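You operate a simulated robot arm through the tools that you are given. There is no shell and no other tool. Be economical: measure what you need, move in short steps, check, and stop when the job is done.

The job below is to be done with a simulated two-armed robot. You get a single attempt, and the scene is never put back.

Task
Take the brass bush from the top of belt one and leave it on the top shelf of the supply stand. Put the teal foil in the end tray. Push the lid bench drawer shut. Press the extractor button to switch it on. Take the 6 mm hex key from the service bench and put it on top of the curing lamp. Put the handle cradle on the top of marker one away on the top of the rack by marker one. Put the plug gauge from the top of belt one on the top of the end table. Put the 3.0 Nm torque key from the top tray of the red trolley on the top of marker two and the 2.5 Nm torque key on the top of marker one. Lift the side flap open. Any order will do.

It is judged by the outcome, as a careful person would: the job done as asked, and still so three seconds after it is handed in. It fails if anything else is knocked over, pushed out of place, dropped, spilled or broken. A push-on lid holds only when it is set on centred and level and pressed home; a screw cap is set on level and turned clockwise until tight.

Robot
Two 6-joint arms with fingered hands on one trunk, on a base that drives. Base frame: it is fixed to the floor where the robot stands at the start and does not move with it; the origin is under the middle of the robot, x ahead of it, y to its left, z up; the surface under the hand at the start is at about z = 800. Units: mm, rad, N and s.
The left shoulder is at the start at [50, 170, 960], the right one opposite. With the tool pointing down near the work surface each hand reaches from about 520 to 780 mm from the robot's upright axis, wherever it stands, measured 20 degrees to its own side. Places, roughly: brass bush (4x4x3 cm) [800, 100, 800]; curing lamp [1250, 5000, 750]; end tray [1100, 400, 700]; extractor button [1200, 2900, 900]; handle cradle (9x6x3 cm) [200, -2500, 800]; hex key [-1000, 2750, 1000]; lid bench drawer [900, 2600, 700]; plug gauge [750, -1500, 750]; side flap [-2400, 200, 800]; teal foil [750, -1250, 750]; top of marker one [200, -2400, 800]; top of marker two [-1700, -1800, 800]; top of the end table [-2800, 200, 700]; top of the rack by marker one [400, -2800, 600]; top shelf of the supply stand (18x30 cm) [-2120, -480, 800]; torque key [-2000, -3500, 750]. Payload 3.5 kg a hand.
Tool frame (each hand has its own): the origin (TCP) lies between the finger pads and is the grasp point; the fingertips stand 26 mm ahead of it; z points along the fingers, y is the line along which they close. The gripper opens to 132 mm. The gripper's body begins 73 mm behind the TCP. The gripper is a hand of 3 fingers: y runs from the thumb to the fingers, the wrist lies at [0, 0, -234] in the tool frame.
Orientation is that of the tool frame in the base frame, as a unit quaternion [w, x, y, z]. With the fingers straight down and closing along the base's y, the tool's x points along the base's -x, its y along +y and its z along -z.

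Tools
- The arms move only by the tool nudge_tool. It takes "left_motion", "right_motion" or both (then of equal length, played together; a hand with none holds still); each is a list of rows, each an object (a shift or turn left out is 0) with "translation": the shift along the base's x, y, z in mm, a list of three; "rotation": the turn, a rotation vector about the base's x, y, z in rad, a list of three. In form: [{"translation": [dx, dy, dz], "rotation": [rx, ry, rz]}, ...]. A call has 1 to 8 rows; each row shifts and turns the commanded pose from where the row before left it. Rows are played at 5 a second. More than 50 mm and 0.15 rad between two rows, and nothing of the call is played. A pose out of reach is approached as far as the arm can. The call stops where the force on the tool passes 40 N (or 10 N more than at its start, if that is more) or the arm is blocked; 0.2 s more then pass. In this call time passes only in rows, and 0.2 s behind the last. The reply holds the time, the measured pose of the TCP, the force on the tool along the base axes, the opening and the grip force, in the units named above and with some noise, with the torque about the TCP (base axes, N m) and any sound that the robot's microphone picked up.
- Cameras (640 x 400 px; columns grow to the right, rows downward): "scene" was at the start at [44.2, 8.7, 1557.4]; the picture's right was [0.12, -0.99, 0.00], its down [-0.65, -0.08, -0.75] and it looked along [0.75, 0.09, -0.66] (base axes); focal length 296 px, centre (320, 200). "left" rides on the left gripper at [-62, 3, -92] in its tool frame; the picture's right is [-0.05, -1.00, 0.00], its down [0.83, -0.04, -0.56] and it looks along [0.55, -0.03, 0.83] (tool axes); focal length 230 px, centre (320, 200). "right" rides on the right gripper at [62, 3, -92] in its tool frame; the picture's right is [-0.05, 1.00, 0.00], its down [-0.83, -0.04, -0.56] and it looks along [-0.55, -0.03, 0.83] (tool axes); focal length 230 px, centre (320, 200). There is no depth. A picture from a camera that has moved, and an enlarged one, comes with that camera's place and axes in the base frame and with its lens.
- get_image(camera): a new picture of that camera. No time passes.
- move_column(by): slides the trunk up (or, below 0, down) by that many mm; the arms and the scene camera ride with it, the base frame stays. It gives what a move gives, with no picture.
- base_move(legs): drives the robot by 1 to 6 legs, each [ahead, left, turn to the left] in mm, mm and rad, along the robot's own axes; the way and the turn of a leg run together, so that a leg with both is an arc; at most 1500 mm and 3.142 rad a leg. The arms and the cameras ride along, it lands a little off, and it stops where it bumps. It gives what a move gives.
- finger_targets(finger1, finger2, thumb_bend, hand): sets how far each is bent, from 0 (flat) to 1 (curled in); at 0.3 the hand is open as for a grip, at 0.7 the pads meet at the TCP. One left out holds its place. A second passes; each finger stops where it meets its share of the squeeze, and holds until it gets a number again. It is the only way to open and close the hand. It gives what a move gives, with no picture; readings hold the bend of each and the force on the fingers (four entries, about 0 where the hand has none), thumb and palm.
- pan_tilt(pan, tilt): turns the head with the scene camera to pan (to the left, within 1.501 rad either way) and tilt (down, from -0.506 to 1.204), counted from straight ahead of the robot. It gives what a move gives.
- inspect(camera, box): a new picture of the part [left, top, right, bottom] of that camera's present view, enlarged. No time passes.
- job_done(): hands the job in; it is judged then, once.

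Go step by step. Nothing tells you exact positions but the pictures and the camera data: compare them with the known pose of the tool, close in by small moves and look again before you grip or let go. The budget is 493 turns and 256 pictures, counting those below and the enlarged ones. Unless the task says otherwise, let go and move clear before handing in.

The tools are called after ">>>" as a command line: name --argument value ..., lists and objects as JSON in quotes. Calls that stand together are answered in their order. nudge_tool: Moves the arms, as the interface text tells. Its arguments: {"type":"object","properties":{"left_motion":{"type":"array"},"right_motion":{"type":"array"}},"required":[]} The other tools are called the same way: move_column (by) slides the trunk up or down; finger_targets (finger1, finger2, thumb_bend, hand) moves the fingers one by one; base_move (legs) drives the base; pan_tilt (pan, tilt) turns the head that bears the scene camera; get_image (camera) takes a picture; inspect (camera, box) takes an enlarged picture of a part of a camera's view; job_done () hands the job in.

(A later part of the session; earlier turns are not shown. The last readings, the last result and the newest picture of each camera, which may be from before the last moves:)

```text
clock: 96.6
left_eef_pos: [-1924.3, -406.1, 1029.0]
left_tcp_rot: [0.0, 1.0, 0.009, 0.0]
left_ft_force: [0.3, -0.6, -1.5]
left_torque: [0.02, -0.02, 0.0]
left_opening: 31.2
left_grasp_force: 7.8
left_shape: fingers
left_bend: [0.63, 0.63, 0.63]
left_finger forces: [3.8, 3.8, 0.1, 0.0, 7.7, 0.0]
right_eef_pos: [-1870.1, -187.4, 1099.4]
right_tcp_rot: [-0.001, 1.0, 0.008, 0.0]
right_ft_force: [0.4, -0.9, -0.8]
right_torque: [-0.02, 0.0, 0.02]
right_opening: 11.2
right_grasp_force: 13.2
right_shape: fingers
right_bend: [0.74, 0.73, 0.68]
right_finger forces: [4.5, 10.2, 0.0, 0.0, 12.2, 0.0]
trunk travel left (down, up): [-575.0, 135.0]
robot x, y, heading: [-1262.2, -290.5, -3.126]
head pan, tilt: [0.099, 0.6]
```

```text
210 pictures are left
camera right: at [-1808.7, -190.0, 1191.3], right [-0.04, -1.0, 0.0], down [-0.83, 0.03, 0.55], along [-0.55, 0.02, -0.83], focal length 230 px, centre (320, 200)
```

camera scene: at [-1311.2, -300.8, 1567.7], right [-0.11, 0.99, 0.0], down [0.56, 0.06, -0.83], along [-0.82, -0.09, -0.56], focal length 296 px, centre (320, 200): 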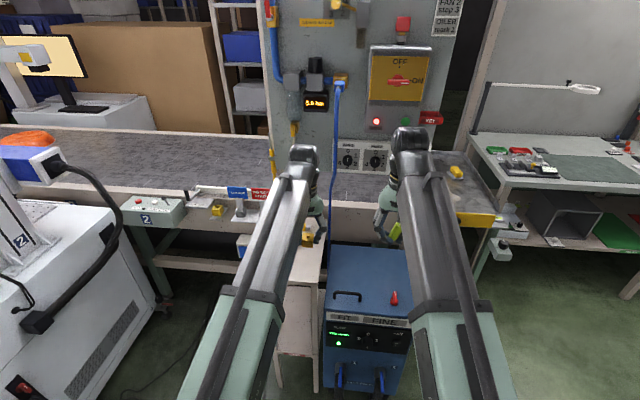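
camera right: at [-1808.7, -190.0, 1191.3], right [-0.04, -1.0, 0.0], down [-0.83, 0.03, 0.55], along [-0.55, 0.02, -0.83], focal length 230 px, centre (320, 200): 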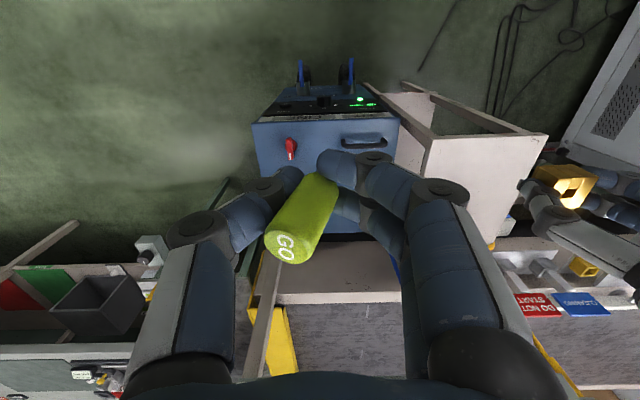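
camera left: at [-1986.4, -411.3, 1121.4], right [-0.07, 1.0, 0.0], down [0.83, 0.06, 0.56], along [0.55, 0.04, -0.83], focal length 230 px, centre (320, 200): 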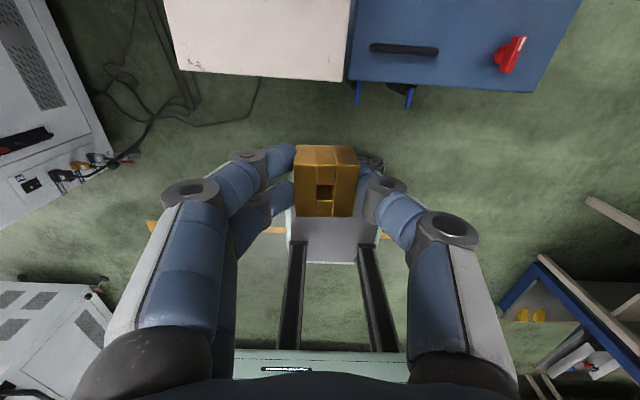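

The stand's top spans about x -1950…-2210, y -375…-575 at z≈800. I drive 130 mm closer, move the bush over its middle, and lower partway.

>>> base_move --legs '[[120, 0, -0.017]]'

>>> nudge_tool --left_motion '[{"translation": [-15, -35, 0]}, {"translation": [-20, -30, 0]}, {"translation": [0, 0, -40]}, {"translation": [0, 0, -40]}]'

>>> get_image --camera "left"

```text
clock: 97.8
left_eef_pos: [-2050.9, -395.3, 1027.1]
left_tcp_rot: [0.0, 1.0, -0.002, 0.0]
left_ft_force: [-0.8, -0.4, -1.2]
left_torque: [0.01, -0.04, 0.01]
left_opening: 31.0
left_grasp_force: 7.8
left_shape: fingers
left_bend: [0.63, 0.63, 0.63]
left_finger forces: [4.0, 3.8, 0.0, 0.0, 7.7, 0.0]
right_eef_pos: [-1993.1, -178.6, 1098.8]
right_tcp_rot: [0.0, 1.0, -0.001, 0.002]
right_ft_force: [-0.7, 0.4, -1.5]
right_torque: [0.04, -0.04, 0.01]
right_opening: 11.3
right_grasp_force: 13.3
right_shape: fingers
right_bend: [0.74, 0.73, 0.68]
right_finger forces: [4.5, 10.2, 0.1, 0.1, 12.2, 0.0]
trunk travel left (down, up): [-575.0, 135.0]
robot x, y, heading: [-1387.0, -291.8, 3.137]
head pan, tilt: [0.099, 0.6]
```

```text
clock: 98.8
left_eef_pos: [-2084.6, -460.5, 945.2]
left_tcp_rot: [0.0, 1.0, -0.001, 0.0]
left_ft_force: [1.0, 0.6, -0.8]
left_torque: [-0.02, 0.0, 0.0]
left_opening: 31.1
left_grasp_force: 7.4
left_shape: fingers
left_bend: [0.63, 0.63, 0.63]
left_finger forces: [4.0, 3.8, 0.1, 0.0, 7.8, 0.1]
right_eef_pos: [-1990.1, -177.8, 1098.7]
right_tcp_rot: [0.0, 1.0, -0.001, 0.0]
right_ft_force: [-0.6, -0.3, -0.8]
right_torque: [0.0, 0.02, 0.01]
right_opening: 11.1
right_grasp_force: 13.3
right_shape: fingers
right_bend: [0.74, 0.73, 0.68]
right_finger forces: [4.6, 10.3, 0.0, 0.1, 12.2, 0.1]
trunk travel left (down, up): [-575.0, 135.0]
robot x, y, heading: [-1384.1, -292.4, 3.141]
head pan, tilt: [0.099, 0.6]
```

```text
209 pictures are left
camera left: at [-2146.2, -464.3, 1037.8], right [-0.05, 1.0, 0.0], down [0.83, 0.04, 0.56], along [0.55, 0.03, -0.83], focal length 230 px, centre (320, 200)
```

left: 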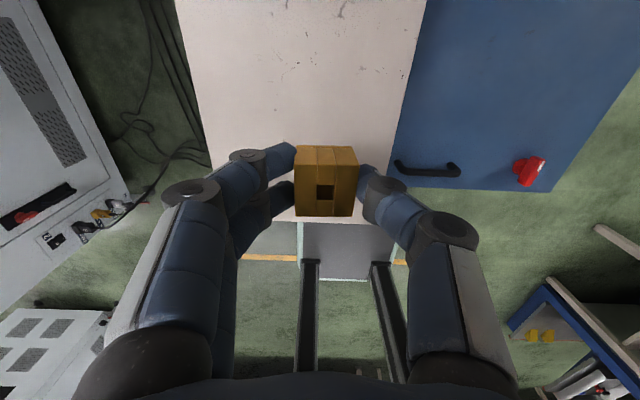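

The shelf is under the bush. I lower it to near contact.

>>> nudge_tool --left_motion '[{"translation": [0, -14, -40]}, {"translation": [0, 0, -40]}, {"translation": [0, 0, -18]}]'

>>> nudge_tool --left_motion '[{"translation": [0, 0, -5]}, {"translation": [0, 0, -4]}]'

>>> get_image --camera "left"

```text
clock: 99.7
left_eef_pos: [-2083.5, -474.7, 849.9]
left_tcp_rot: [0.0, 1.0, -0.001, 0.0]
left_ft_force: [-0.6, 0.8, -0.1]
left_torque: [-0.02, 0.02, 0.0]
left_opening: 31.1
left_grasp_force: 8.0
left_shape: fingers
left_bend: [0.63, 0.63, 0.63]
left_finger forces: [4.0, 3.8, 0.1, 0.0, 7.8, 0.0]
right_eef_pos: [-1990.5, -177.5, 1100.4]
right_tcp_rot: [0.0, 1.0, 0.0, 0.0]
right_ft_force: [0.3, 0.0, -1.5]
right_torque: [-0.02, 0.04, 0.0]
right_opening: 11.2
right_grasp_force: 12.7
right_shape: fingers
right_bend: [0.74, 0.73, 0.68]
right_finger forces: [4.4, 10.3, 0.0, 0.0, 12.2, 0.0]
trunk travel left (down, up): [-575.0, 135.0]
robot x, y, heading: [-1385.1, -289.3, 3.141]
head pan, tilt: [0.099, 0.6]
```

```text
clock: 100.2
left_eef_pos: [-2083.0, -474.7, 840.8]
left_tcp_rot: [0.0, 1.0, -0.001, -0.001]
left_ft_force: [0.6, -0.8, -2.2]
left_torque: [0.0, 0.01, -0.01]
left_opening: 31.4
left_grasp_force: 7.6
left_shape: fingers
left_bend: [0.63, 0.63, 0.63]
left_finger forces: [4.0, 3.8, 0.2, 0.0, 7.8, 0.0]
right_eef_pos: [-1990.9, -176.3, 1099.6]
right_tcp_rot: [0.001, 1.0, -0.001, 0.0]
right_ft_force: [0.8, 0.7, -0.7]
right_torque: [-0.03, -0.02, -0.01]
right_opening: 11.4
right_grasp_force: 13.4
right_shape: fingers
right_bend: [0.74, 0.73, 0.68]
right_finger forces: [4.4, 10.3, 0.0, 0.0, 12.2, 0.0]
trunk travel left (down, up): [-575.0, 135.0]
robot x, y, heading: [-1386.9, -293.1, 3.136]
head pan, tilt: [0.099, 0.6]
```

```text
208 pictures are left
camera left: at [-2145.1, -477.8, 933.5], right [-0.05, 1.0, 0.0], down [0.83, 0.04, 0.56], along [0.55, 0.03, -0.83], focal length 230 px, centre (320, 200)
```

left: 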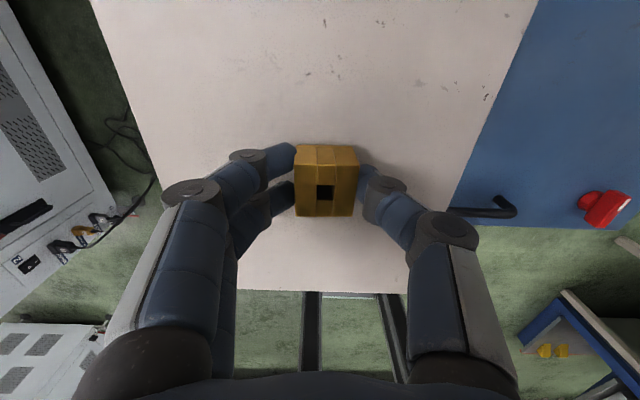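

>>> nudge_tool --left_motion '[{"translation": [0, 0, -3]}, {"translation": [0, 0, -2]}]'

>>> nudge_tool --left_motion '[{"translation": [0, 0, -2]}, {"translation": [0, 0, -2]}]'

```text
clock: 100.8
left_eef_pos: [-2084.1, -475.3, 837.8]
left_tcp_rot: [0.0, 1.0, -0.001, -0.001]
left_ft_force: [-0.5, -0.4, -0.3]
left_torque: [0.03, 0.02, 0.01]
left_opening: 31.2
left_grasp_force: 8.4
left_shape: fingers
left_bend: [0.63, 0.63, 0.63]
left_finger forces: [4.0, 3.8, 0.0, 0.0, 7.8, 0.1]
right_eef_pos: [-1991.3, -177.1, 1099.3]
right_tcp_rot: [0.0, 1.0, 0.0, 0.001]
right_ft_force: [0.2, -0.9, 0.3]
right_torque: [-0.02, -0.01, 0.01]
right_opening: 11.0
right_grasp_force: 13.7
right_shape: fingers
right_bend: [0.74, 0.73, 0.68]
right_finger forces: [4.5, 10.2, 0.0, 0.1, 12.2, 0.0]
trunk travel left (down, up): [-575.0, 135.0]
robot x, y, heading: [-1387.4, -293.9, 3.135]
head pan, tilt: [0.099, 0.6]
```

```text
clock: 101.5
left_eef_pos: [-2084.8, -474.6, 833.7]
left_tcp_rot: [0.0, 1.0, 0.0, -0.001]
left_ft_force: [-0.4, 0.1, 3.1]
left_torque: [0.09, -0.01, -0.04]
left_opening: 31.0
left_grasp_force: 8.6
left_shape: fingers
left_bend: [0.63, 0.63, 0.63]
left_finger forces: [4.7, 4.5, 0.1, 0.0, 8.5, 0.1]
right_eef_pos: [-1990.1, -177.7, 1099.1]
right_tcp_rot: [-0.001, 1.0, -0.002, 0.0]
right_ft_force: [0.2, -0.9, -1.2]
right_torque: [0.01, 0.0, 0.03]
right_opening: 11.3
right_grasp_force: 13.8
right_shape: fingers
right_bend: [0.74, 0.73, 0.68]
right_finger forces: [4.4, 10.3, 0.0, 0.0, 12.2, 0.0]
trunk travel left (down, up): [-575.0, 135.0]
robot x, y, heading: [-1384.0, -292.6, 3.138]
head pan, tilt: [0.099, 0.6]
```

Contact. I open the hand and rise.

>>> finger_targets --hand "left" --finger1 0.52 --finger2 0.52 --thumb_bend 0.52

>>> nudge_tool --left_motion '[{"translation": [0, 0, 20]}, {"translation": [0, 0, 45]}, {"translation": [0, 0, 45]}, {"translation": [0, 0, 45]}, {"translation": [30, 0, 35]}]'

>>> get_image --camera "left"

```text
clock: 102.5
left_eef_pos: [-2083.9, -475.1, 834.0]
left_tcp_rot: [0.0, 1.0, -0.001, 0.0]
left_ft_force: [-2.2, -1.5, 6.4]
left_torque: [0.12, 0.05, 0.04]
left_opening: 58.5
left_grasp_force: 2.9
left_shape: fingers
left_bend: [0.52, 0.52, 0.53]
left_finger forces: [0.6, 0.7, 0.1, 0.1, 4.8, 0.1]
right_eef_pos: [-1990.4, -176.9, 1100.1]
right_tcp_rot: [-0.001, 1.0, 0.0, 0.0]
right_ft_force: [0.2, 0.1, -0.6]
right_torque: [-0.01, 0.0, -0.02]
right_opening: 11.3
right_grasp_force: 13.6
right_shape: fingers
right_bend: [0.74, 0.73, 0.68]
right_finger forces: [4.4, 10.3, 0.1, 0.1, 12.2, 0.0]
trunk travel left (down, up): [-575.0, 135.0]
robot x, y, heading: [-1386.6, -290.2, 3.142]
head pan, tilt: [0.099, 0.6]
```

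```text
clock: 103.7
left_eef_pos: [-2053.2, -474.6, 1025.0]
left_tcp_rot: [0.0, 1.0, -0.001, 0.0]
left_ft_force: [-0.2, -0.6, -0.5]
left_torque: [0.01, -0.01, -0.02]
left_opening: 60.2
left_grasp_force: 0.0
left_shape: fingers
left_bend: [0.52, 0.52, 0.52]
left_finger forces: [0.0, 0.0, 0.0, 0.0, 0.1, 0.0]
right_eef_pos: [-1990.5, -175.2, 1100.5]
right_tcp_rot: [0.0, 1.0, -0.002, 0.001]
right_ft_force: [-0.2, -0.1, -1.4]
right_torque: [0.04, 0.02, 0.0]
right_opening: 11.3
right_grasp_force: 13.5
right_shape: fingers
right_bend: [0.74, 0.73, 0.68]
right_finger forces: [4.5, 10.3, 0.1, 0.0, 12.2, 0.0]
trunk travel left (down, up): [-575.0, 135.0]
robot x, y, heading: [-1385.0, -291.9, 3.139]
head pan, tilt: [0.099, 0.6]
```

```text
207 pictures are left
camera left: at [-2115.4, -477.9, 1116.9], right [-0.05, 1.0, 0.0], down [0.83, 0.04, 0.56], along [0.55, 0.03, -0.83], focal length 230 px, centre (320, 200)
```

left: 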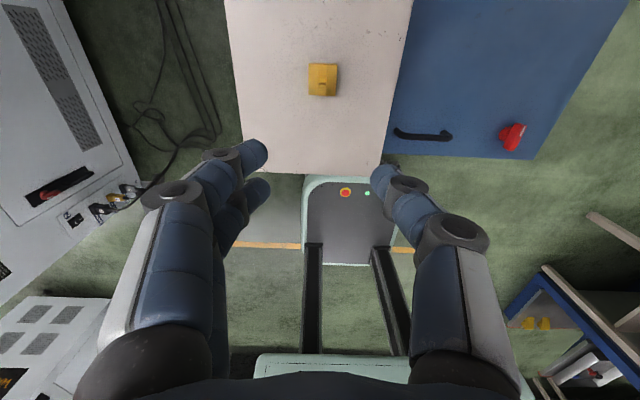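

The bush stands on the shelf. I back off and move right to study the end table and side flap.

>>> base_move --legs '[[-200, 0, 0], [0, -600, 0]]'

>>> pan_tilt --pan 0.0 --tilt 0.5

>>> get_image --camera "scene"

```text
clock: 108.2
left_eef_pos: [-1852.2, 121.1, 1024.3]
left_tcp_rot: [0.001, 1.0, 0.0, 0.0]
left_ft_force: [-0.6, 0.6, -0.7]
left_torque: [0.0, 0.02, -0.03]
left_opening: 60.6
left_grasp_force: 0.1
left_shape: fingers
left_bend: [0.52, 0.52, 0.52]
left_finger forces: [0.0, 0.0, 0.0, 0.0, 0.1, 0.0]
right_eef_pos: [-1788.5, 417.2, 1100.2]
right_tcp_rot: [-0.001, 1.0, -0.002, 0.001]
right_ft_force: [0.4, 0.8, -0.4]
right_torque: [0.0, 0.0, -0.01]
right_opening: 11.1
right_grasp_force: 13.7
right_shape: fingers
right_bend: [0.74, 0.73, 0.68]
right_finger forces: [4.4, 10.4, 0.1, 0.0, 12.0, 0.1]
trunk travel left (down, up): [-575.0, 135.0]
robot x, y, heading: [-1186.2, 304.1, 3.14]
head pan, tilt: [0.099, 0.6]
```

```text
clock: 108.9
left_eef_pos: [-1852.6, 121.3, 1022.4]
left_tcp_rot: [0.0, 1.0, -0.001, -0.001]
left_ft_force: [0.0, -0.4, 0.1]
left_torque: [-0.01, 0.0, -0.02]
left_opening: 60.3
left_grasp_force: 0.1
left_shape: fingers
left_bend: [0.52, 0.52, 0.52]
left_finger forces: [0.0, 0.0, 0.1, 0.1, 0.1, 0.0]
right_eef_pos: [-1787.2, 417.3, 1099.6]
right_tcp_rot: [-0.001, 1.0, -0.002, 0.0]
right_ft_force: [-0.1, 0.1, -1.7]
right_torque: [0.03, -0.03, 0.02]
right_opening: 11.1
right_grasp_force: 13.6
right_shape: fingers
right_bend: [0.74, 0.73, 0.68]
right_finger forces: [4.4, 10.3, 0.1, 0.0, 12.0, 0.0]
trunk travel left (down, up): [-575.0, 135.0]
robot x, y, heading: [-1181.8, 303.5, 3.143]
head pan, tilt: [0.0, 0.499]
```

```text
206 pictures are left
camera scene: at [-1234.3, 302.1, 1576.7], right [0.0, 1.0, 0.0], down [0.48, 0.0, -0.88], along [-0.88, 0.0, -0.48], focal length 296 px, centre (320, 200)
```

scene: 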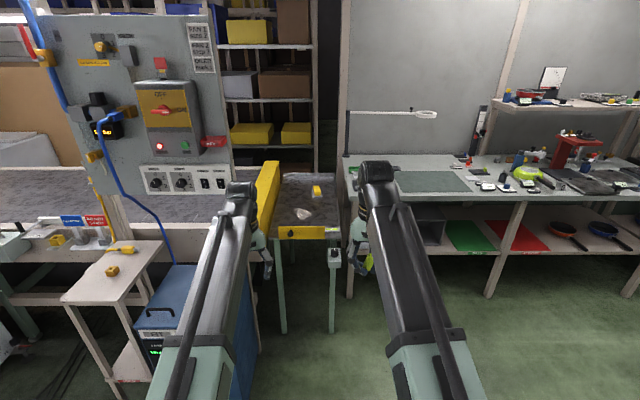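

>>> inspect --camera "scene" --box '[240, 140, 400, 280]'

```text
2.86 times, centred on (320, 210) of scene
camera zoom: at [-1234.3, 302.1, 1576.7], right [0.0, 1.0, 0.0], down [0.48, 0.0, -0.88], along [-0.88, 0.0, -0.48], focal length 846 px, centre (320, 171)
```

zoom: 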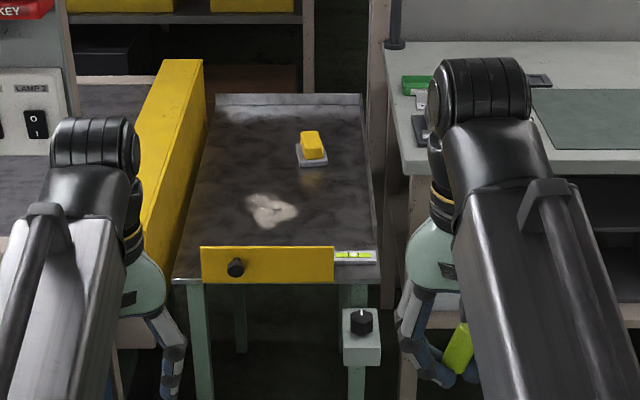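

The end table has a yellow flap with a black knob at its front edge. I drive closer to study how it opens.

>>> base_move --legs '[[330, 0, 0]]'

>>> pan_tilt --pan 0.0 --tilt 0.65

>>> get_image --camera "scene"

>>> inspect --camera "scene" --box '[230, 130, 390, 270]'

```text
clock: 111.1
left_eef_pos: [-2185.0, 121.4, 1023.6]
left_tcp_rot: [-0.001, 1.0, -0.002, 0.001]
left_ft_force: [-0.8, 0.3, -0.8]
left_torque: [0.0, -0.02, -0.01]
left_opening: 60.6
left_grasp_force: 0.1
left_shape: fingers
left_bend: [0.52, 0.52, 0.52]
left_finger forces: [0.1, 0.0, 0.0, 0.1, 0.1, 0.0]
right_eef_pos: [-2119.7, 419.3, 1099.1]
right_tcp_rot: [0.0, 1.0, -0.001, 0.001]
right_ft_force: [-0.6, -0.3, -1.1]
right_torque: [0.0, -0.01, 0.01]
right_opening: 10.9
right_grasp_force: 13.4
right_shape: fingers
right_bend: [0.74, 0.73, 0.68]
right_finger forces: [4.3, 10.6, 0.0, 0.0, 12.1, 0.1]
trunk travel left (down, up): [-575.0, 135.0]
robot x, y, heading: [-1510.5, 305.5, 3.137]
head pan, tilt: [0.0, 0.499]
```

```text
clock: 111.8
left_eef_pos: [-2182.7, 123.5, 1023.2]
left_tcp_rot: [0.0, 1.0, -0.001, 0.0]
left_ft_force: [0.3, 0.8, -0.4]
left_torque: [0.01, 0.02, 0.01]
left_opening: 60.5
left_grasp_force: 0.1
left_shape: fingers
left_bend: [0.52, 0.52, 0.52]
left_finger forces: [0.1, 0.1, 0.0, 0.0, 0.1, 0.0]
right_eef_pos: [-2118.1, 421.0, 1099.4]
right_tcp_rot: [0.0, 1.0, -0.002, -0.001]
right_ft_force: [-0.2, 0.3, -0.7]
right_torque: [-0.01, -0.02, -0.04]
right_opening: 11.0
right_grasp_force: 13.3
right_shape: fingers
right_bend: [0.74, 0.73, 0.68]
right_finger forces: [4.4, 10.5, 0.0, 0.0, 12.0, 0.0]
trunk travel left (down, up): [-575.0, 135.0]
robot x, y, heading: [-1511.9, 304.2, 3.139]
head pan, tilt: [0.0, 0.649]
```

```text
204 pictures are left
camera scene: at [-1560.5, 303.3, 1563.4], right [0.0, 1.0, 0.0], down [0.6, 0.0, -0.8], along [-0.8, 0.0, -0.6], focal length 296 px, centre (320, 200)
```

scene: 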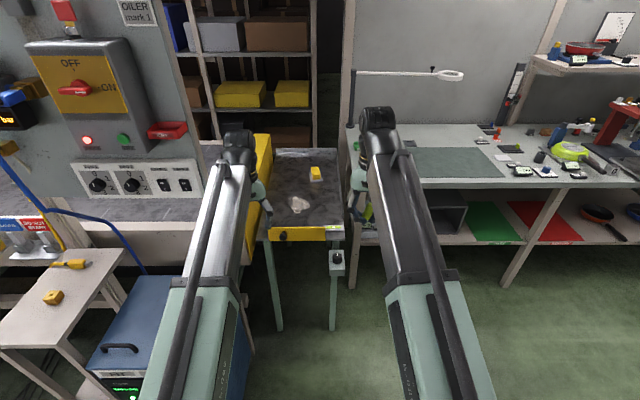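

```text
2.86 times, centred on (310, 200) of scene
camera zoom: at [-1560.5, 303.3, 1563.4], right [0.0, 1.0, 0.0], down [0.6, 0.0, -0.8], along [-0.8, 0.0, -0.6], focal length 846 px, centre (349, 200)
```

zoom: 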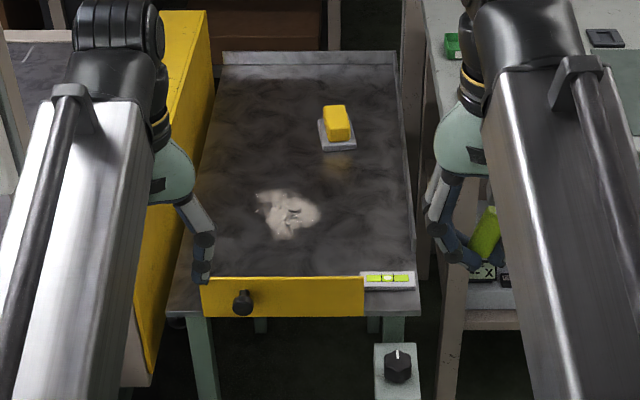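

>>> get_image --camera "right"

>>> get_image --camera "left"

```text
202 pictures are left
camera right: at [-2056.9, 415.6, 1191.3], right [-0.06, -1.0, 0.0], down [-0.83, 0.05, 0.55], along [-0.55, 0.03, -0.83], focal length 230 px, centre (320, 200)
```

right: 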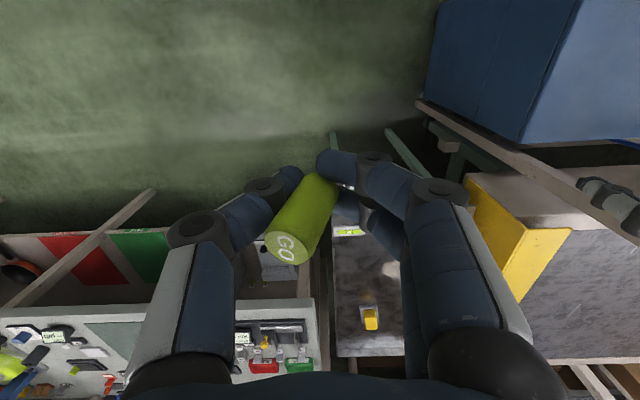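

```text
201 pictures are left
camera left: at [-2244.9, 119.5, 1116.2], right [-0.05, 1.0, 0.0], down [0.83, 0.04, 0.56], along [0.55, 0.03, -0.83], focal length 230 px, centre (320, 200)
```

left: 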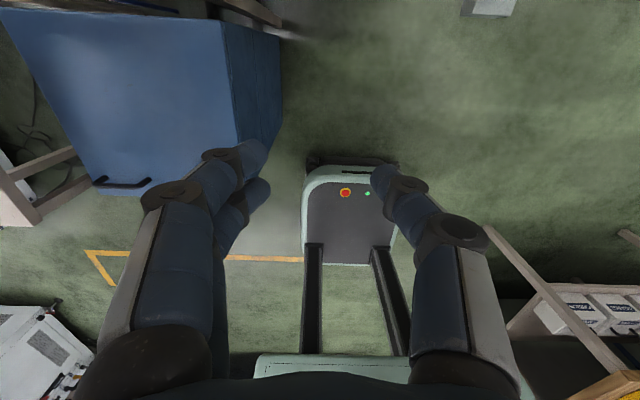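

I will place the gauge first. I zoom on it to measure its tilt.

>>> inspect --camera "right" --box '[240, 130, 400, 290]'

>>> inspect --camera "scene" --box '[335, 160, 405, 230]'

```text
2.50 times, centred on (320, 210) of right
camera zoom: at [-2056.9, 415.6, 1191.3], right [-0.06, -1.0, 0.0], down [-0.83, 0.05, 0.55], along [-0.55, 0.03, -0.83], focal length 575 px, centre (320, 175)
```

zoom: 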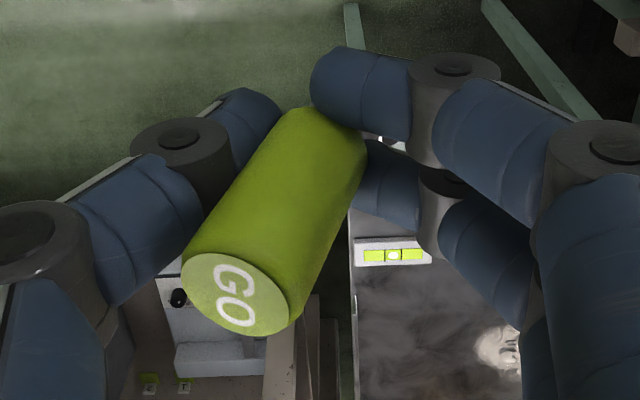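

```text
5.71 times, centred on (370, 195) of scene
camera zoom: at [-1560.5, 303.3, 1563.4], right [0.0, 1.0, 0.0], down [0.6, 0.0, -0.8], along [-0.8, 0.0, -0.6], focal length 1693 px, centre (34, 229)
```

zoom: 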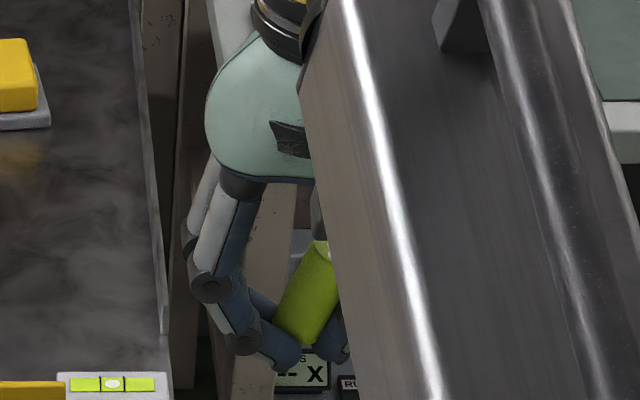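

The gauge leans about 20° toward the thumb. I retract and lift the left hand, straighten the gauge by tilting the right hand, and drive up to the table.

>>> nudge_tool --left_motion '[{"translation": [30, 25, 30]}, {"translation": [30, 25, 30]}, {"translation": [20, 20, 30]}]' --right_motion '[{"rotation": [0.12, 0, 0]}, {"rotation": [0.12, 0, 0]}, {"rotation": [0.12, 0, 0]}]'

>>> base_move --legs '[[0, 90, 0], [400, 0, 0]]'

>>> get_image --camera "scene"

>>> get_image --camera "right"

```text
clock: 112.6
left_eef_pos: [-2102.0, 194.6, 1114.1]
left_tcp_rot: [-0.001, 1.0, -0.001, -0.003]
left_ft_force: [0.8, -0.1, 0.7]
left_torque: [-0.01, 0.02, -0.02]
left_opening: 60.6
left_grasp_force: 0.1
left_shape: fingers
left_bend: [0.52, 0.52, 0.52]
left_finger forces: [0.0, 0.0, 0.0, 0.1, 0.0, 0.0]
right_eef_pos: [-2118.0, 420.9, 1099.8]
right_tcp_rot: [-0.18, 0.984, -0.002, -0.001]
right_ft_force: [-0.6, -0.2, -1.0]
right_torque: [0.01, 0.0, 0.01]
right_opening: 10.5
right_grasp_force: 13.2
right_shape: fingers
right_bend: [0.74, 0.73, 0.68]
right_finger forces: [4.2, 10.2, 0.1, 0.1, 11.7, 0.1]
trunk travel left (down, up): [-575.0, 135.0]
robot x, y, heading: [-1513.5, 299.2, 3.128]
head pan, tilt: [0.0, 0.649]
```

```text
clock: 115.8
left_eef_pos: [-2511.2, 122.5, 1113.8]
left_tcp_rot: [-0.001, 1.0, -0.007, -0.002]
left_ft_force: [0.0, -1.1, -1.8]
left_torque: [0.01, -0.04, 0.01]
left_opening: 60.5
left_grasp_force: 0.0
left_shape: fingers
left_bend: [0.52, 0.52, 0.52]
left_finger forces: [0.0, 0.0, 0.1, 0.0, 0.1, 0.0]
right_eef_pos: [-2523.8, 347.6, 1098.4]
right_tcp_rot: [-0.18, 0.984, -0.007, 0.001]
right_ft_force: [-1.0, 0.5, -1.1]
right_torque: [0.02, -0.01, -0.01]
right_opening: 10.0
right_grasp_force: 12.6
right_shape: fingers
right_bend: [0.74, 0.73, 0.68]
right_finger forces: [4.0, 10.2, 0.1, 0.0, 11.3, 0.0]
trunk travel left (down, up): [-575.0, 135.0]
robot x, y, heading: [-1919.9, 226.0, 3.126]
head pan, tilt: [0.0, 0.649]
```

```text
198 pictures are left
camera scene: at [-1968.2, 226.3, 1563.4], right [0.01, 1.0, 0.0], down [0.61, -0.01, -0.8], along [-0.8, 0.01, -0.61], focal length 296 px, centre (320, 200)
```

scene: 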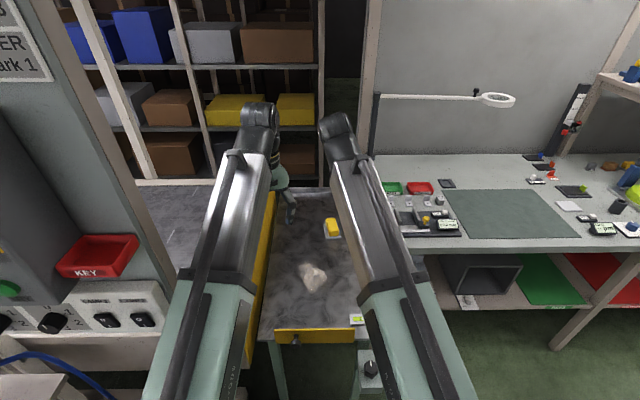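

```text
197 pictures are left
camera right: at [-2463.0, 311.3, 1183.2], right [-0.07, -0.93, -0.35], down [-0.83, -0.14, 0.54], along [-0.55, 0.33, -0.77], focal length 230 px, centre (320, 200)
```

right: 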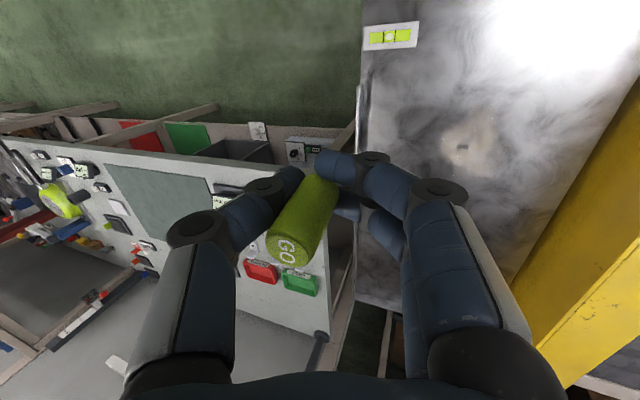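

The table is reachable. I drive 50 mm ahead, lower the trunk by 100 and move the gauge over the free right side of the table.

>>> base_move --legs '[[50, 0, 0.015]]'

>>> move_column --by -100

>>> nudge_tool --right_motion '[{"translation": [-30, -8, -30]}, {"translation": [-30, -8, -35]}, {"translation": [-28, -4, -35]}]'

>>> get_image --camera "right"

>>> get_image --camera "scene"

```text
clock: 116.7
left_eef_pos: [-2558.2, 118.4, 1113.6]
left_tcp_rot: [0.0, 1.0, -0.001, -0.003]
left_ft_force: [-0.1, 0.6, 0.0]
left_torque: [0.0, -0.03, 0.02]
left_opening: 60.6
left_grasp_force: 0.2
left_shape: fingers
left_bend: [0.52, 0.52, 0.52]
left_finger forces: [0.1, 0.1, 0.0, 0.0, 0.1, 0.0]
right_eef_pos: [-2574.3, 344.3, 1099.1]
right_tcp_rot: [-0.179, 0.984, -0.001, -0.001]
right_ft_force: [-0.4, -0.7, 0.1]
right_torque: [-0.01, -0.02, -0.01]
right_opening: 10.2
right_grasp_force: 12.8
right_shape: fingers
right_bend: [0.74, 0.73, 0.68]
right_finger forces: [4.0, 10.2, 0.1, 0.0, 11.3, 0.0]
trunk travel left (down, up): [-575.0, 135.0]
robot x, y, heading: [-1968.0, 230.5, 3.144]
head pan, tilt: [0.0, 0.649]
```

```text
clock: 118.0
left_eef_pos: [-2558.0, 117.8, 1013.4]
left_tcp_rot: [0.0, 1.0, -0.001, -0.003]
left_ft_force: [0.7, -0.2, 0.6]
left_torque: [0.02, 0.03, 0.0]
left_opening: 60.6
left_grasp_force: 0.0
left_shape: fingers
left_bend: [0.52, 0.52, 0.52]
left_finger forces: [0.0, 0.0, 0.1, 0.1, 0.0, 0.0]
right_eef_pos: [-2573.8, 345.9, 999.3]
right_tcp_rot: [-0.18, 0.984, -0.001, 0.0]
right_ft_force: [0.1, -0.4, 0.6]
right_torque: [-0.01, 0.01, 0.0]
right_opening: 10.0
right_grasp_force: 12.6
right_shape: fingers
right_bend: [0.74, 0.73, 0.68]
right_finger forces: [4.0, 10.2, 0.1, 0.1, 11.2, 0.0]
trunk travel left (down, up): [-475.0, 235.0]
robot x, y, heading: [-1968.9, 226.8, 3.141]
head pan, tilt: [0.0, 0.649]
```

```text
clock: 118.8
left_eef_pos: [-2557.6, 117.1, 1013.8]
left_tcp_rot: [0.001, 1.0, -0.001, -0.004]
left_ft_force: [0.6, 0.1, 0.5]
left_torque: [-0.03, -0.03, -0.04]
left_opening: 60.6
left_grasp_force: 0.0
left_shape: fingers
left_bend: [0.52, 0.52, 0.52]
left_finger forces: [0.0, 0.1, 0.0, 0.0, 0.1, 0.0]
right_eef_pos: [-2661.8, 323.4, 903.0]
right_tcp_rot: [-0.179, 0.984, -0.001, -0.001]
right_ft_force: [-0.2, 0.2, -1.4]
right_torque: [-0.03, -0.04, 0.0]
right_opening: 9.7
right_grasp_force: 13.0
right_shape: fingers
right_bend: [0.74, 0.73, 0.68]
right_finger forces: [3.8, 10.2, 0.1, 0.0, 11.1, 0.0]
trunk travel left (down, up): [-475.0, 235.0]
robot x, y, heading: [-1970.8, 231.5, 3.137]
head pan, tilt: [0.0, 0.649]
```

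```text
196 pictures are left
camera right: at [-2600.3, 287.9, 986.8], right [-0.05, -0.93, -0.35], down [-0.83, -0.15, 0.54], along [-0.56, 0.32, -0.77], focal length 230 px, centre (320, 200)
```

right: 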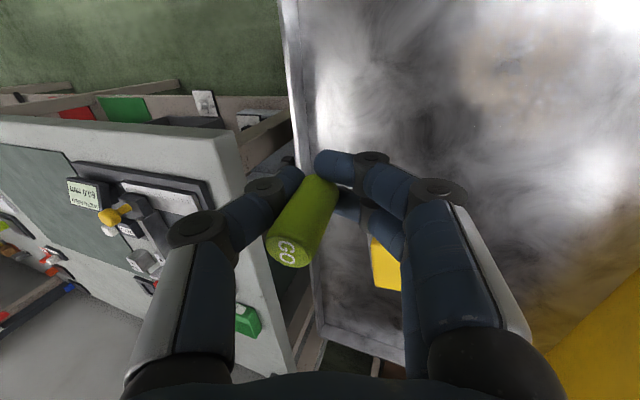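

```text
195 pictures are left
camera scene: at [-2015.9, 228.8, 1463.4], right [0.0, 1.0, 0.0], down [0.6, 0.0, -0.8], along [-0.8, 0.0, -0.6], focal length 296 px, centre (320, 200)
```

scene: 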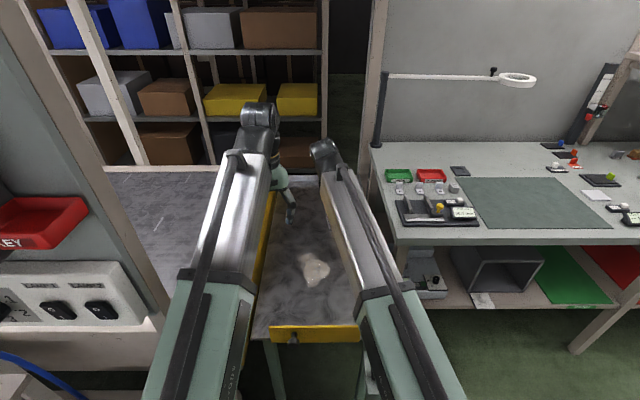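

The spot below the gauge is clear table. I lower in stages.

>>> nudge_tool --right_motion '[{"translation": [0, 0, -40]}, {"translation": [0, 0, -40]}, {"translation": [0, 0, -30]}]'

>>> get_image --camera "right"

```text
clock: 119.6
left_eef_pos: [-2558.2, 117.7, 1013.9]
left_tcp_rot: [0.0, 1.0, 0.0, -0.003]
left_ft_force: [-0.2, 0.2, 0.0]
left_torque: [0.03, 0.0, -0.01]
left_opening: 60.4
left_grasp_force: 0.0
left_shape: fingers
left_bend: [0.52, 0.52, 0.52]
left_finger forces: [0.0, 0.0, 0.0, 0.0, 0.0, 0.1]
right_eef_pos: [-2661.9, 323.4, 791.3]
right_tcp_rot: [-0.178, 0.984, -0.001, -0.001]
right_ft_force: [0.1, 0.3, -0.1]
right_torque: [-0.02, 0.03, 0.01]
right_opening: 9.6
right_grasp_force: 12.4
right_shape: fingers
right_bend: [0.74, 0.73, 0.68]
right_finger forces: [3.8, 10.3, 0.0, 0.1, 11.2, 0.0]
trunk travel left (down, up): [-475.0, 235.0]
robot x, y, heading: [-1967.2, 233.4, 3.143]
head pan, tilt: [0.0, 0.649]
```

```text
194 pictures are left
camera right: at [-2599.5, 287.3, 876.4], right [-0.05, -0.93, -0.35], down [-0.83, -0.15, 0.54], along [-0.56, 0.32, -0.77], focal length 230 px, centre (320, 200)
```

right: 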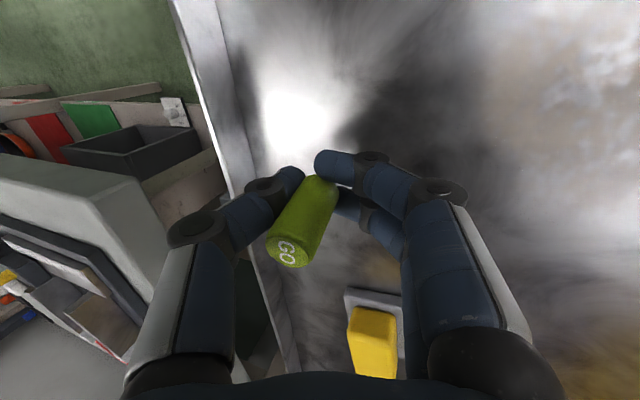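

>>> inspect --camera "right" --box '[250, 140, 370, 280]'

```text
2.86 times, centred on (310, 210) of right
camera zoom: at [-2599.5, 287.3, 876.4], right [-0.05, -0.93, -0.35], down [-0.83, -0.15, 0.54], along [-0.56, 0.32, -0.77], focal length 657 px, centre (349, 171)
```

zoom: 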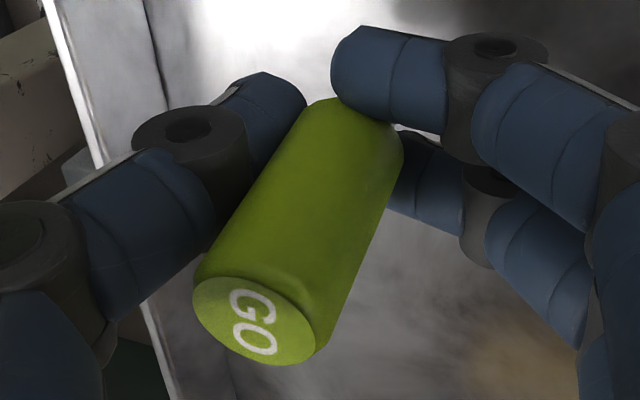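

In y the gauge is now nearly vertical. I lower in small steps until it touches.

>>> nudge_tool --right_motion '[{"translation": [0, 0, -15]}, {"translation": [0, 0, -10]}, {"translation": [0, 0, -5]}]'

>>> nudge_tool --right_motion '[{"translation": [0, 0, -5]}, {"translation": [0, 0, -4]}]'

>>> nudge_tool --right_motion '[{"translation": [0, 0, -4]}, {"translation": [0, 0, -3]}]'

```text
clock: 120.4
left_eef_pos: [-2557.5, 117.5, 1015.2]
left_tcp_rot: [0.0, 1.0, -0.001, -0.004]
left_ft_force: [-0.5, 0.0, 0.2]
left_torque: [-0.01, 0.0, 0.02]
left_opening: 60.6
left_grasp_force: 0.0
left_shape: fingers
left_bend: [0.52, 0.52, 0.52]
left_finger forces: [0.0, 0.1, 0.0, 0.0, 0.0, 0.0]
right_eef_pos: [-2660.1, 324.3, 761.2]
right_tcp_rot: [-0.179, 0.984, -0.002, -0.001]
right_ft_force: [1.8, -2.1, 10.4]
right_torque: [0.05, 0.04, 0.04]
right_opening: 1.3
right_grasp_force: 10.7
right_shape: fingers
right_bend: [0.76, 0.75, 0.71]
right_finger forces: [2.6, 8.2, 0.0, 0.1, 11.5, 0.1]
trunk travel left (down, up): [-475.0, 235.0]
robot x, y, heading: [-1975.1, 230.7, 3.14]
head pan, tilt: [0.0, 0.649]
```

```text
clock: 121.0
left_eef_pos: [-2555.1, 118.2, 1015.4]
left_tcp_rot: [-0.002, 1.0, -0.001, -0.004]
left_ft_force: [-0.3, 0.6, 0.2]
left_torque: [-0.01, 0.01, -0.01]
left_opening: 60.6
left_grasp_force: 0.1
left_shape: fingers
left_bend: [0.52, 0.52, 0.52]
left_finger forces: [0.0, 0.0, 0.1, 0.1, 0.1, 0.0]
right_eef_pos: [-2661.3, 323.8, 756.3]
right_tcp_rot: [-0.18, 0.984, -0.001, -0.004]
right_ft_force: [2.8, -5.0, 35.9]
right_torque: [0.37, 0.06, 0.01]
right_opening: 2.4
right_grasp_force: 26.1
right_shape: fingers
right_bend: [0.77, 0.77, 0.72]
right_finger forces: [3.1, 19.1, 0.0, 0.0, 29.7, 0.1]
trunk travel left (down, up): [-475.0, 235.0]
robot x, y, heading: [-1967.3, 233.7, 3.142]
head pan, tilt: [0.0, 0.649]
```

```text
clock: 121.4
left_eef_pos: [-2556.9, 119.2, 1013.8]
left_tcp_rot: [0.0, 1.0, -0.001, -0.004]
left_ft_force: [0.0, 0.7, 0.4]
left_torque: [0.03, 0.03, 0.0]
left_opening: 60.7
left_grasp_force: 0.0
left_shape: fingers
left_bend: [0.52, 0.52, 0.52]
left_finger forces: [0.1, 0.0, 0.0, 0.1, 0.1, 0.0]
right_eef_pos: [-2662.0, 324.4, 756.4]
right_tcp_rot: [-0.18, 0.984, -0.002, -0.005]
right_ft_force: [3.9, 0.3, 25.1]
right_torque: [0.24, 0.02, -0.05]
right_opening: 2.6
right_grasp_force: 21.7
right_shape: fingers
right_bend: [0.77, 0.76, 0.71]
right_finger forces: [3.0, 16.5, 0.1, 0.0, 23.2, 0.0]
trunk travel left (down, up): [-475.0, 235.0]
robot x, y, heading: [-1970.1, 230.2, 3.143]
head pan, tilt: [0.0, 0.649]
stopped in row 1 (right hand): the force on the tool passed its limit at 49 N (the readings are from after the stop); the commanded pose is now the measured one
```

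>>> nudge_tool --right_motion '[{"translation": [0, 0, 4]}]'

>>> get_image --camera "right"

>>> inspect --camera "right" --box '[250, 140, 370, 280]'

```text
clock: 121.8
left_eef_pos: [-2555.7, 118.1, 1014.9]
left_tcp_rot: [0.0, 1.0, -0.002, -0.003]
left_ft_force: [0.7, -0.7, 0.3]
left_torque: [-0.02, -0.02, -0.02]
left_opening: 60.4
left_grasp_force: 0.1
left_shape: fingers
left_bend: [0.52, 0.52, 0.52]
left_finger forces: [0.1, 0.0, 0.1, 0.0, 0.0, 0.0]
right_eef_pos: [-2662.6, 325.3, 756.5]
right_tcp_rot: [-0.179, 0.984, 0.0, -0.004]
right_ft_force: [2.8, 0.1, 10.7]
right_torque: [0.06, 0.04, -0.02]
right_opening: 2.6
right_grasp_force: 13.5
right_shape: fingers
right_bend: [0.76, 0.76, 0.7]
right_finger forces: [2.9, 13.3, 0.0, 0.0, 12.4, 0.0]
trunk travel left (down, up): [-475.0, 235.0]
robot x, y, heading: [-1967.6, 228.0, 3.141]
head pan, tilt: [0.0, 0.649]
```

```text
192 pictures are left
camera right: at [-2599.9, 287.9, 841.2], right [-0.06, -0.93, -0.35], down [-0.83, -0.16, 0.54], along [-0.56, 0.32, -0.76], focal length 230 px, centre (320, 200)
```

right: 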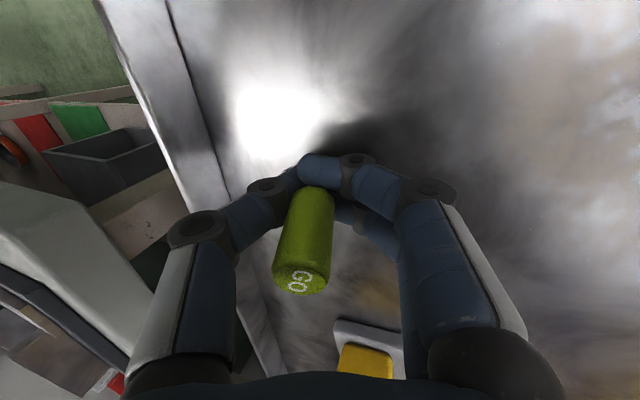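

```text
2.86 times, centred on (310, 210) of right
camera zoom: at [-2599.9, 287.9, 841.2], right [-0.06, -0.93, -0.35], down [-0.83, -0.16, 0.54], along [-0.56, 0.32, -0.76], focal length 657 px, centre (349, 171)
```

zoom: 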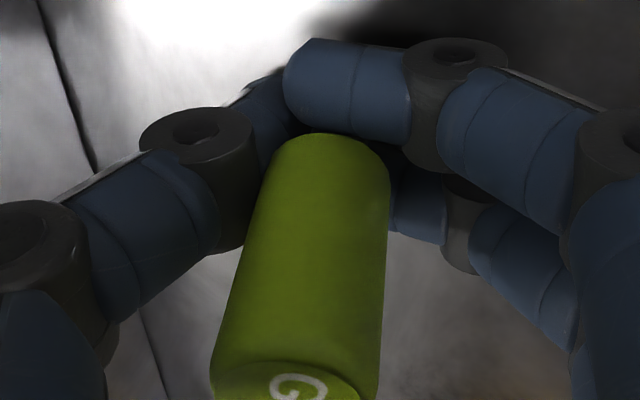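

The table was higher than I took it (z≈735), so the gauge slid up and now leans about 16° the other way. I raise slightly and rotate the hand back to make it upright.

>>> nudge_tool --right_motion '[{"translation": [0, 0, 6]}, {"rotation": [-0.1, 0, 0], "translation": [0, 0, 4]}, {"rotation": [-0.1, 0, 0], "translation": [0, 0, 4]}, {"rotation": [-0.07, 0, 0]}]'

>>> get_image --camera "right"

```text
clock: 122.8
left_eef_pos: [-2558.3, 118.3, 1014.3]
left_tcp_rot: [0.0, 1.0, -0.001, -0.004]
left_ft_force: [0.4, 0.6, 0.1]
left_torque: [-0.02, 0.02, 0.02]
left_opening: 60.7
left_grasp_force: 0.0
left_shape: fingers
left_bend: [0.52, 0.52, 0.52]
left_finger forces: [0.0, 0.1, 0.0, 0.0, 0.0, 0.1]
right_eef_pos: [-2661.9, 324.6, 771.4]
right_tcp_rot: [-0.045, 0.999, -0.001, -0.003]
right_ft_force: [0.8, 0.2, -0.5]
right_torque: [-0.01, -0.01, 0.01]
right_opening: 2.3
right_grasp_force: 9.9
right_shape: fingers
right_bend: [0.76, 0.74, 0.69]
right_finger forces: [2.2, 8.3, 0.0, 0.1, 9.1, 0.1]
trunk travel left (down, up): [-475.0, 235.0]
robot x, y, heading: [-1969.8, 229.3, 3.144]
head pan, tilt: [0.0, 0.649]
```

```text
190 pictures are left
camera right: at [-2600.0, 311.6, 862.2], right [-0.05, -0.99, -0.09], down [-0.83, -0.01, 0.56], along [-0.56, 0.1, -0.82], focal length 230 px, centre (320, 200)
```

right: 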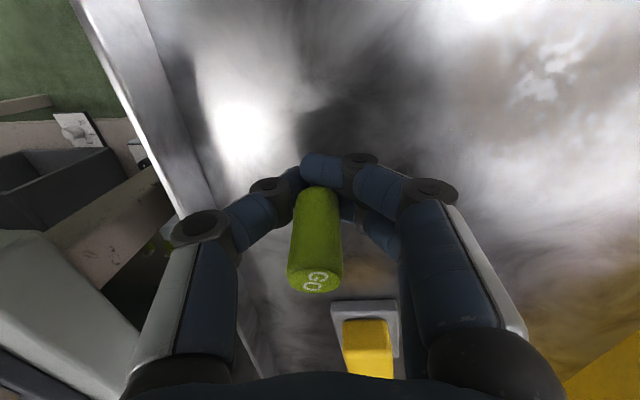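

>>> inspect --camera "right" --box '[250, 150, 370, 300]'

```text
2.67 times, centred on (310, 225) of right
camera zoom: at [-2600.0, 311.6, 862.2], right [-0.05, -0.99, -0.09], down [-0.83, -0.01, 0.56], along [-0.56, 0.1, -0.82], focal length 614 px, centre (347, 133)
```

zoom: 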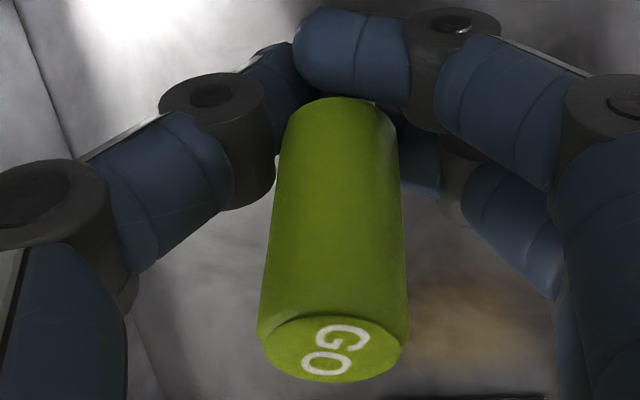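

The gauge is now within about 3° of upright. I rotate a touch more and lower gently to contact.

>>> nudge_tool --right_motion '[{"rotation": [-0.05, 0, 0], "translation": [0, 0, -4]}, {"translation": [0, 0, -3]}]'

>>> nudge_tool --right_motion '[{"translation": [0, 0, -2]}, {"translation": [0, 0, -2]}]'

>>> nudge_tool --right_motion '[{"translation": [0, 0, -2]}]'

```text
clock: 123.4
left_eef_pos: [-2558.1, 118.2, 1015.0]
left_tcp_rot: [0.0, 1.0, -0.001, -0.004]
left_ft_force: [-0.1, -0.3, 0.7]
left_torque: [0.0, -0.01, -0.04]
left_opening: 60.5
left_grasp_force: 0.0
left_shape: fingers
left_bend: [0.52, 0.52, 0.52]
left_finger forces: [0.1, 0.0, 0.0, 0.1, 0.0, 0.0]
right_eef_pos: [-2663.1, 325.0, 764.2]
right_tcp_rot: [-0.02, 1.0, -0.002, -0.004]
right_ft_force: [0.8, 0.1, -1.1]
right_torque: [-0.01, -0.03, -0.01]
right_opening: 2.4
right_grasp_force: 10.0
right_shape: fingers
right_bend: [0.76, 0.74, 0.69]
right_finger forces: [2.2, 8.3, 0.0, 0.2, 9.2, 0.0]
trunk travel left (down, up): [-475.0, 235.0]
robot x, y, heading: [-1970.4, 232.1, 3.137]
head pan, tilt: [0.0, 0.649]
```

```text
clock: 124.0
left_eef_pos: [-2556.5, 117.3, 1014.8]
left_tcp_rot: [0.0, 1.0, -0.001, -0.003]
left_ft_force: [-0.2, 0.0, 0.5]
left_torque: [0.02, 0.01, -0.01]
left_opening: 60.6
left_grasp_force: 0.0
left_shape: fingers
left_bend: [0.52, 0.52, 0.52]
left_finger forces: [0.1, 0.0, 0.0, 0.0, 0.0, 0.1]
right_eef_pos: [-2663.0, 325.1, 762.6]
right_tcp_rot: [-0.02, 1.0, -0.002, -0.005]
right_ft_force: [1.3, 2.6, 19.8]
right_torque: [0.38, -0.11, -0.03]
right_opening: 1.7
right_grasp_force: 21.1
right_shape: fingers
right_bend: [0.76, 0.74, 0.71]
right_finger forces: [2.5, 9.2, 0.0, 0.0, 31.2, 0.1]
trunk travel left (down, up): [-475.0, 235.0]
robot x, y, heading: [-1972.2, 232.5, 3.138]
head pan, tilt: [0.0, 0.649]
```

```text
clock: 124.4
left_eef_pos: [-2556.2, 118.5, 1015.5]
left_tcp_rot: [0.0, 1.0, -0.001, -0.004]
left_ft_force: [0.2, -0.1, 0.1]
left_torque: [-0.02, 0.05, -0.01]
left_opening: 60.6
left_grasp_force: 0.1
left_shape: fingers
left_bend: [0.52, 0.52, 0.52]
left_finger forces: [0.0, 0.0, 0.0, 0.0, 0.0, 0.0]
right_eef_pos: [-2661.2, 325.5, 762.7]
right_tcp_rot: [-0.02, 1.0, -0.002, -0.006]
right_ft_force: [2.5, 6.3, 35.9]
right_torque: [0.69, -0.23, -0.01]
right_opening: 1.5
right_grasp_force: 30.0
right_shape: fingers
right_bend: [0.76, 0.74, 0.71]
right_finger forces: [2.8, 9.3, 0.1, 0.0, 47.2, 0.0]
trunk travel left (down, up): [-475.0, 235.0]
robot x, y, heading: [-1968.2, 227.3, 3.145]
head pan, tilt: [0.0, 0.649]
```

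The thumb tip touches the table. I ease up 3 mm and look.

>>> nudge_tool --right_motion '[{"translation": [0, 0, 4]}]'

>>> inspect --camera "right" --box '[230, 120, 390, 300]'

```text
clock: 124.8
left_eef_pos: [-2556.8, 118.8, 1015.6]
left_tcp_rot: [0.0, 1.0, -0.001, -0.003]
left_ft_force: [-0.5, -0.5, 0.3]
left_torque: [0.01, -0.01, 0.0]
left_opening: 60.4
left_grasp_force: 0.0
left_shape: fingers
left_bend: [0.52, 0.52, 0.52]
left_finger forces: [0.0, 0.0, 0.0, 0.0, 0.1, 0.0]
right_eef_pos: [-2663.0, 324.6, 762.0]
right_tcp_rot: [-0.021, 1.0, -0.002, -0.005]
right_ft_force: [-4.6, 6.5, 23.0]
right_torque: [0.53, 0.07, 0.09]
right_opening: 2.1
right_grasp_force: 21.1
right_shape: fingers
right_bend: [0.76, 0.74, 0.71]
right_finger forces: [2.3, 7.6, 0.0, 0.0, 31.8, 0.1]
trunk travel left (down, up): [-475.0, 235.0]
robot x, y, heading: [-1967.6, 229.2, 3.14]
head pan, tilt: [0.0, 0.649]
```

```text
2.22 times, centred on (310, 210) of right
camera zoom: at [-2599.7, 316.2, 853.2], right [-0.06, -1.0, -0.04], down [-0.83, 0.02, 0.56], along [-0.56, 0.06, -0.82], focal length 511 px, centre (342, 178)
```

zoom: 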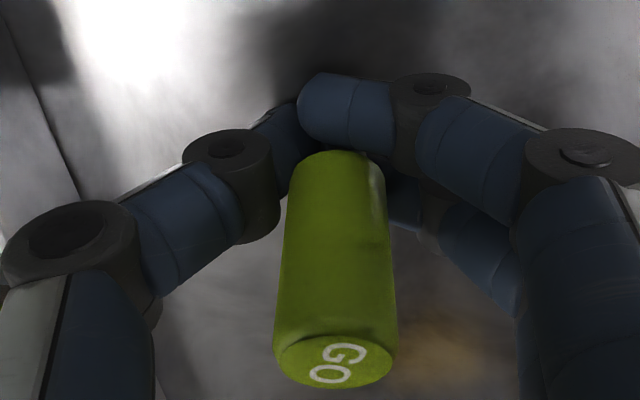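

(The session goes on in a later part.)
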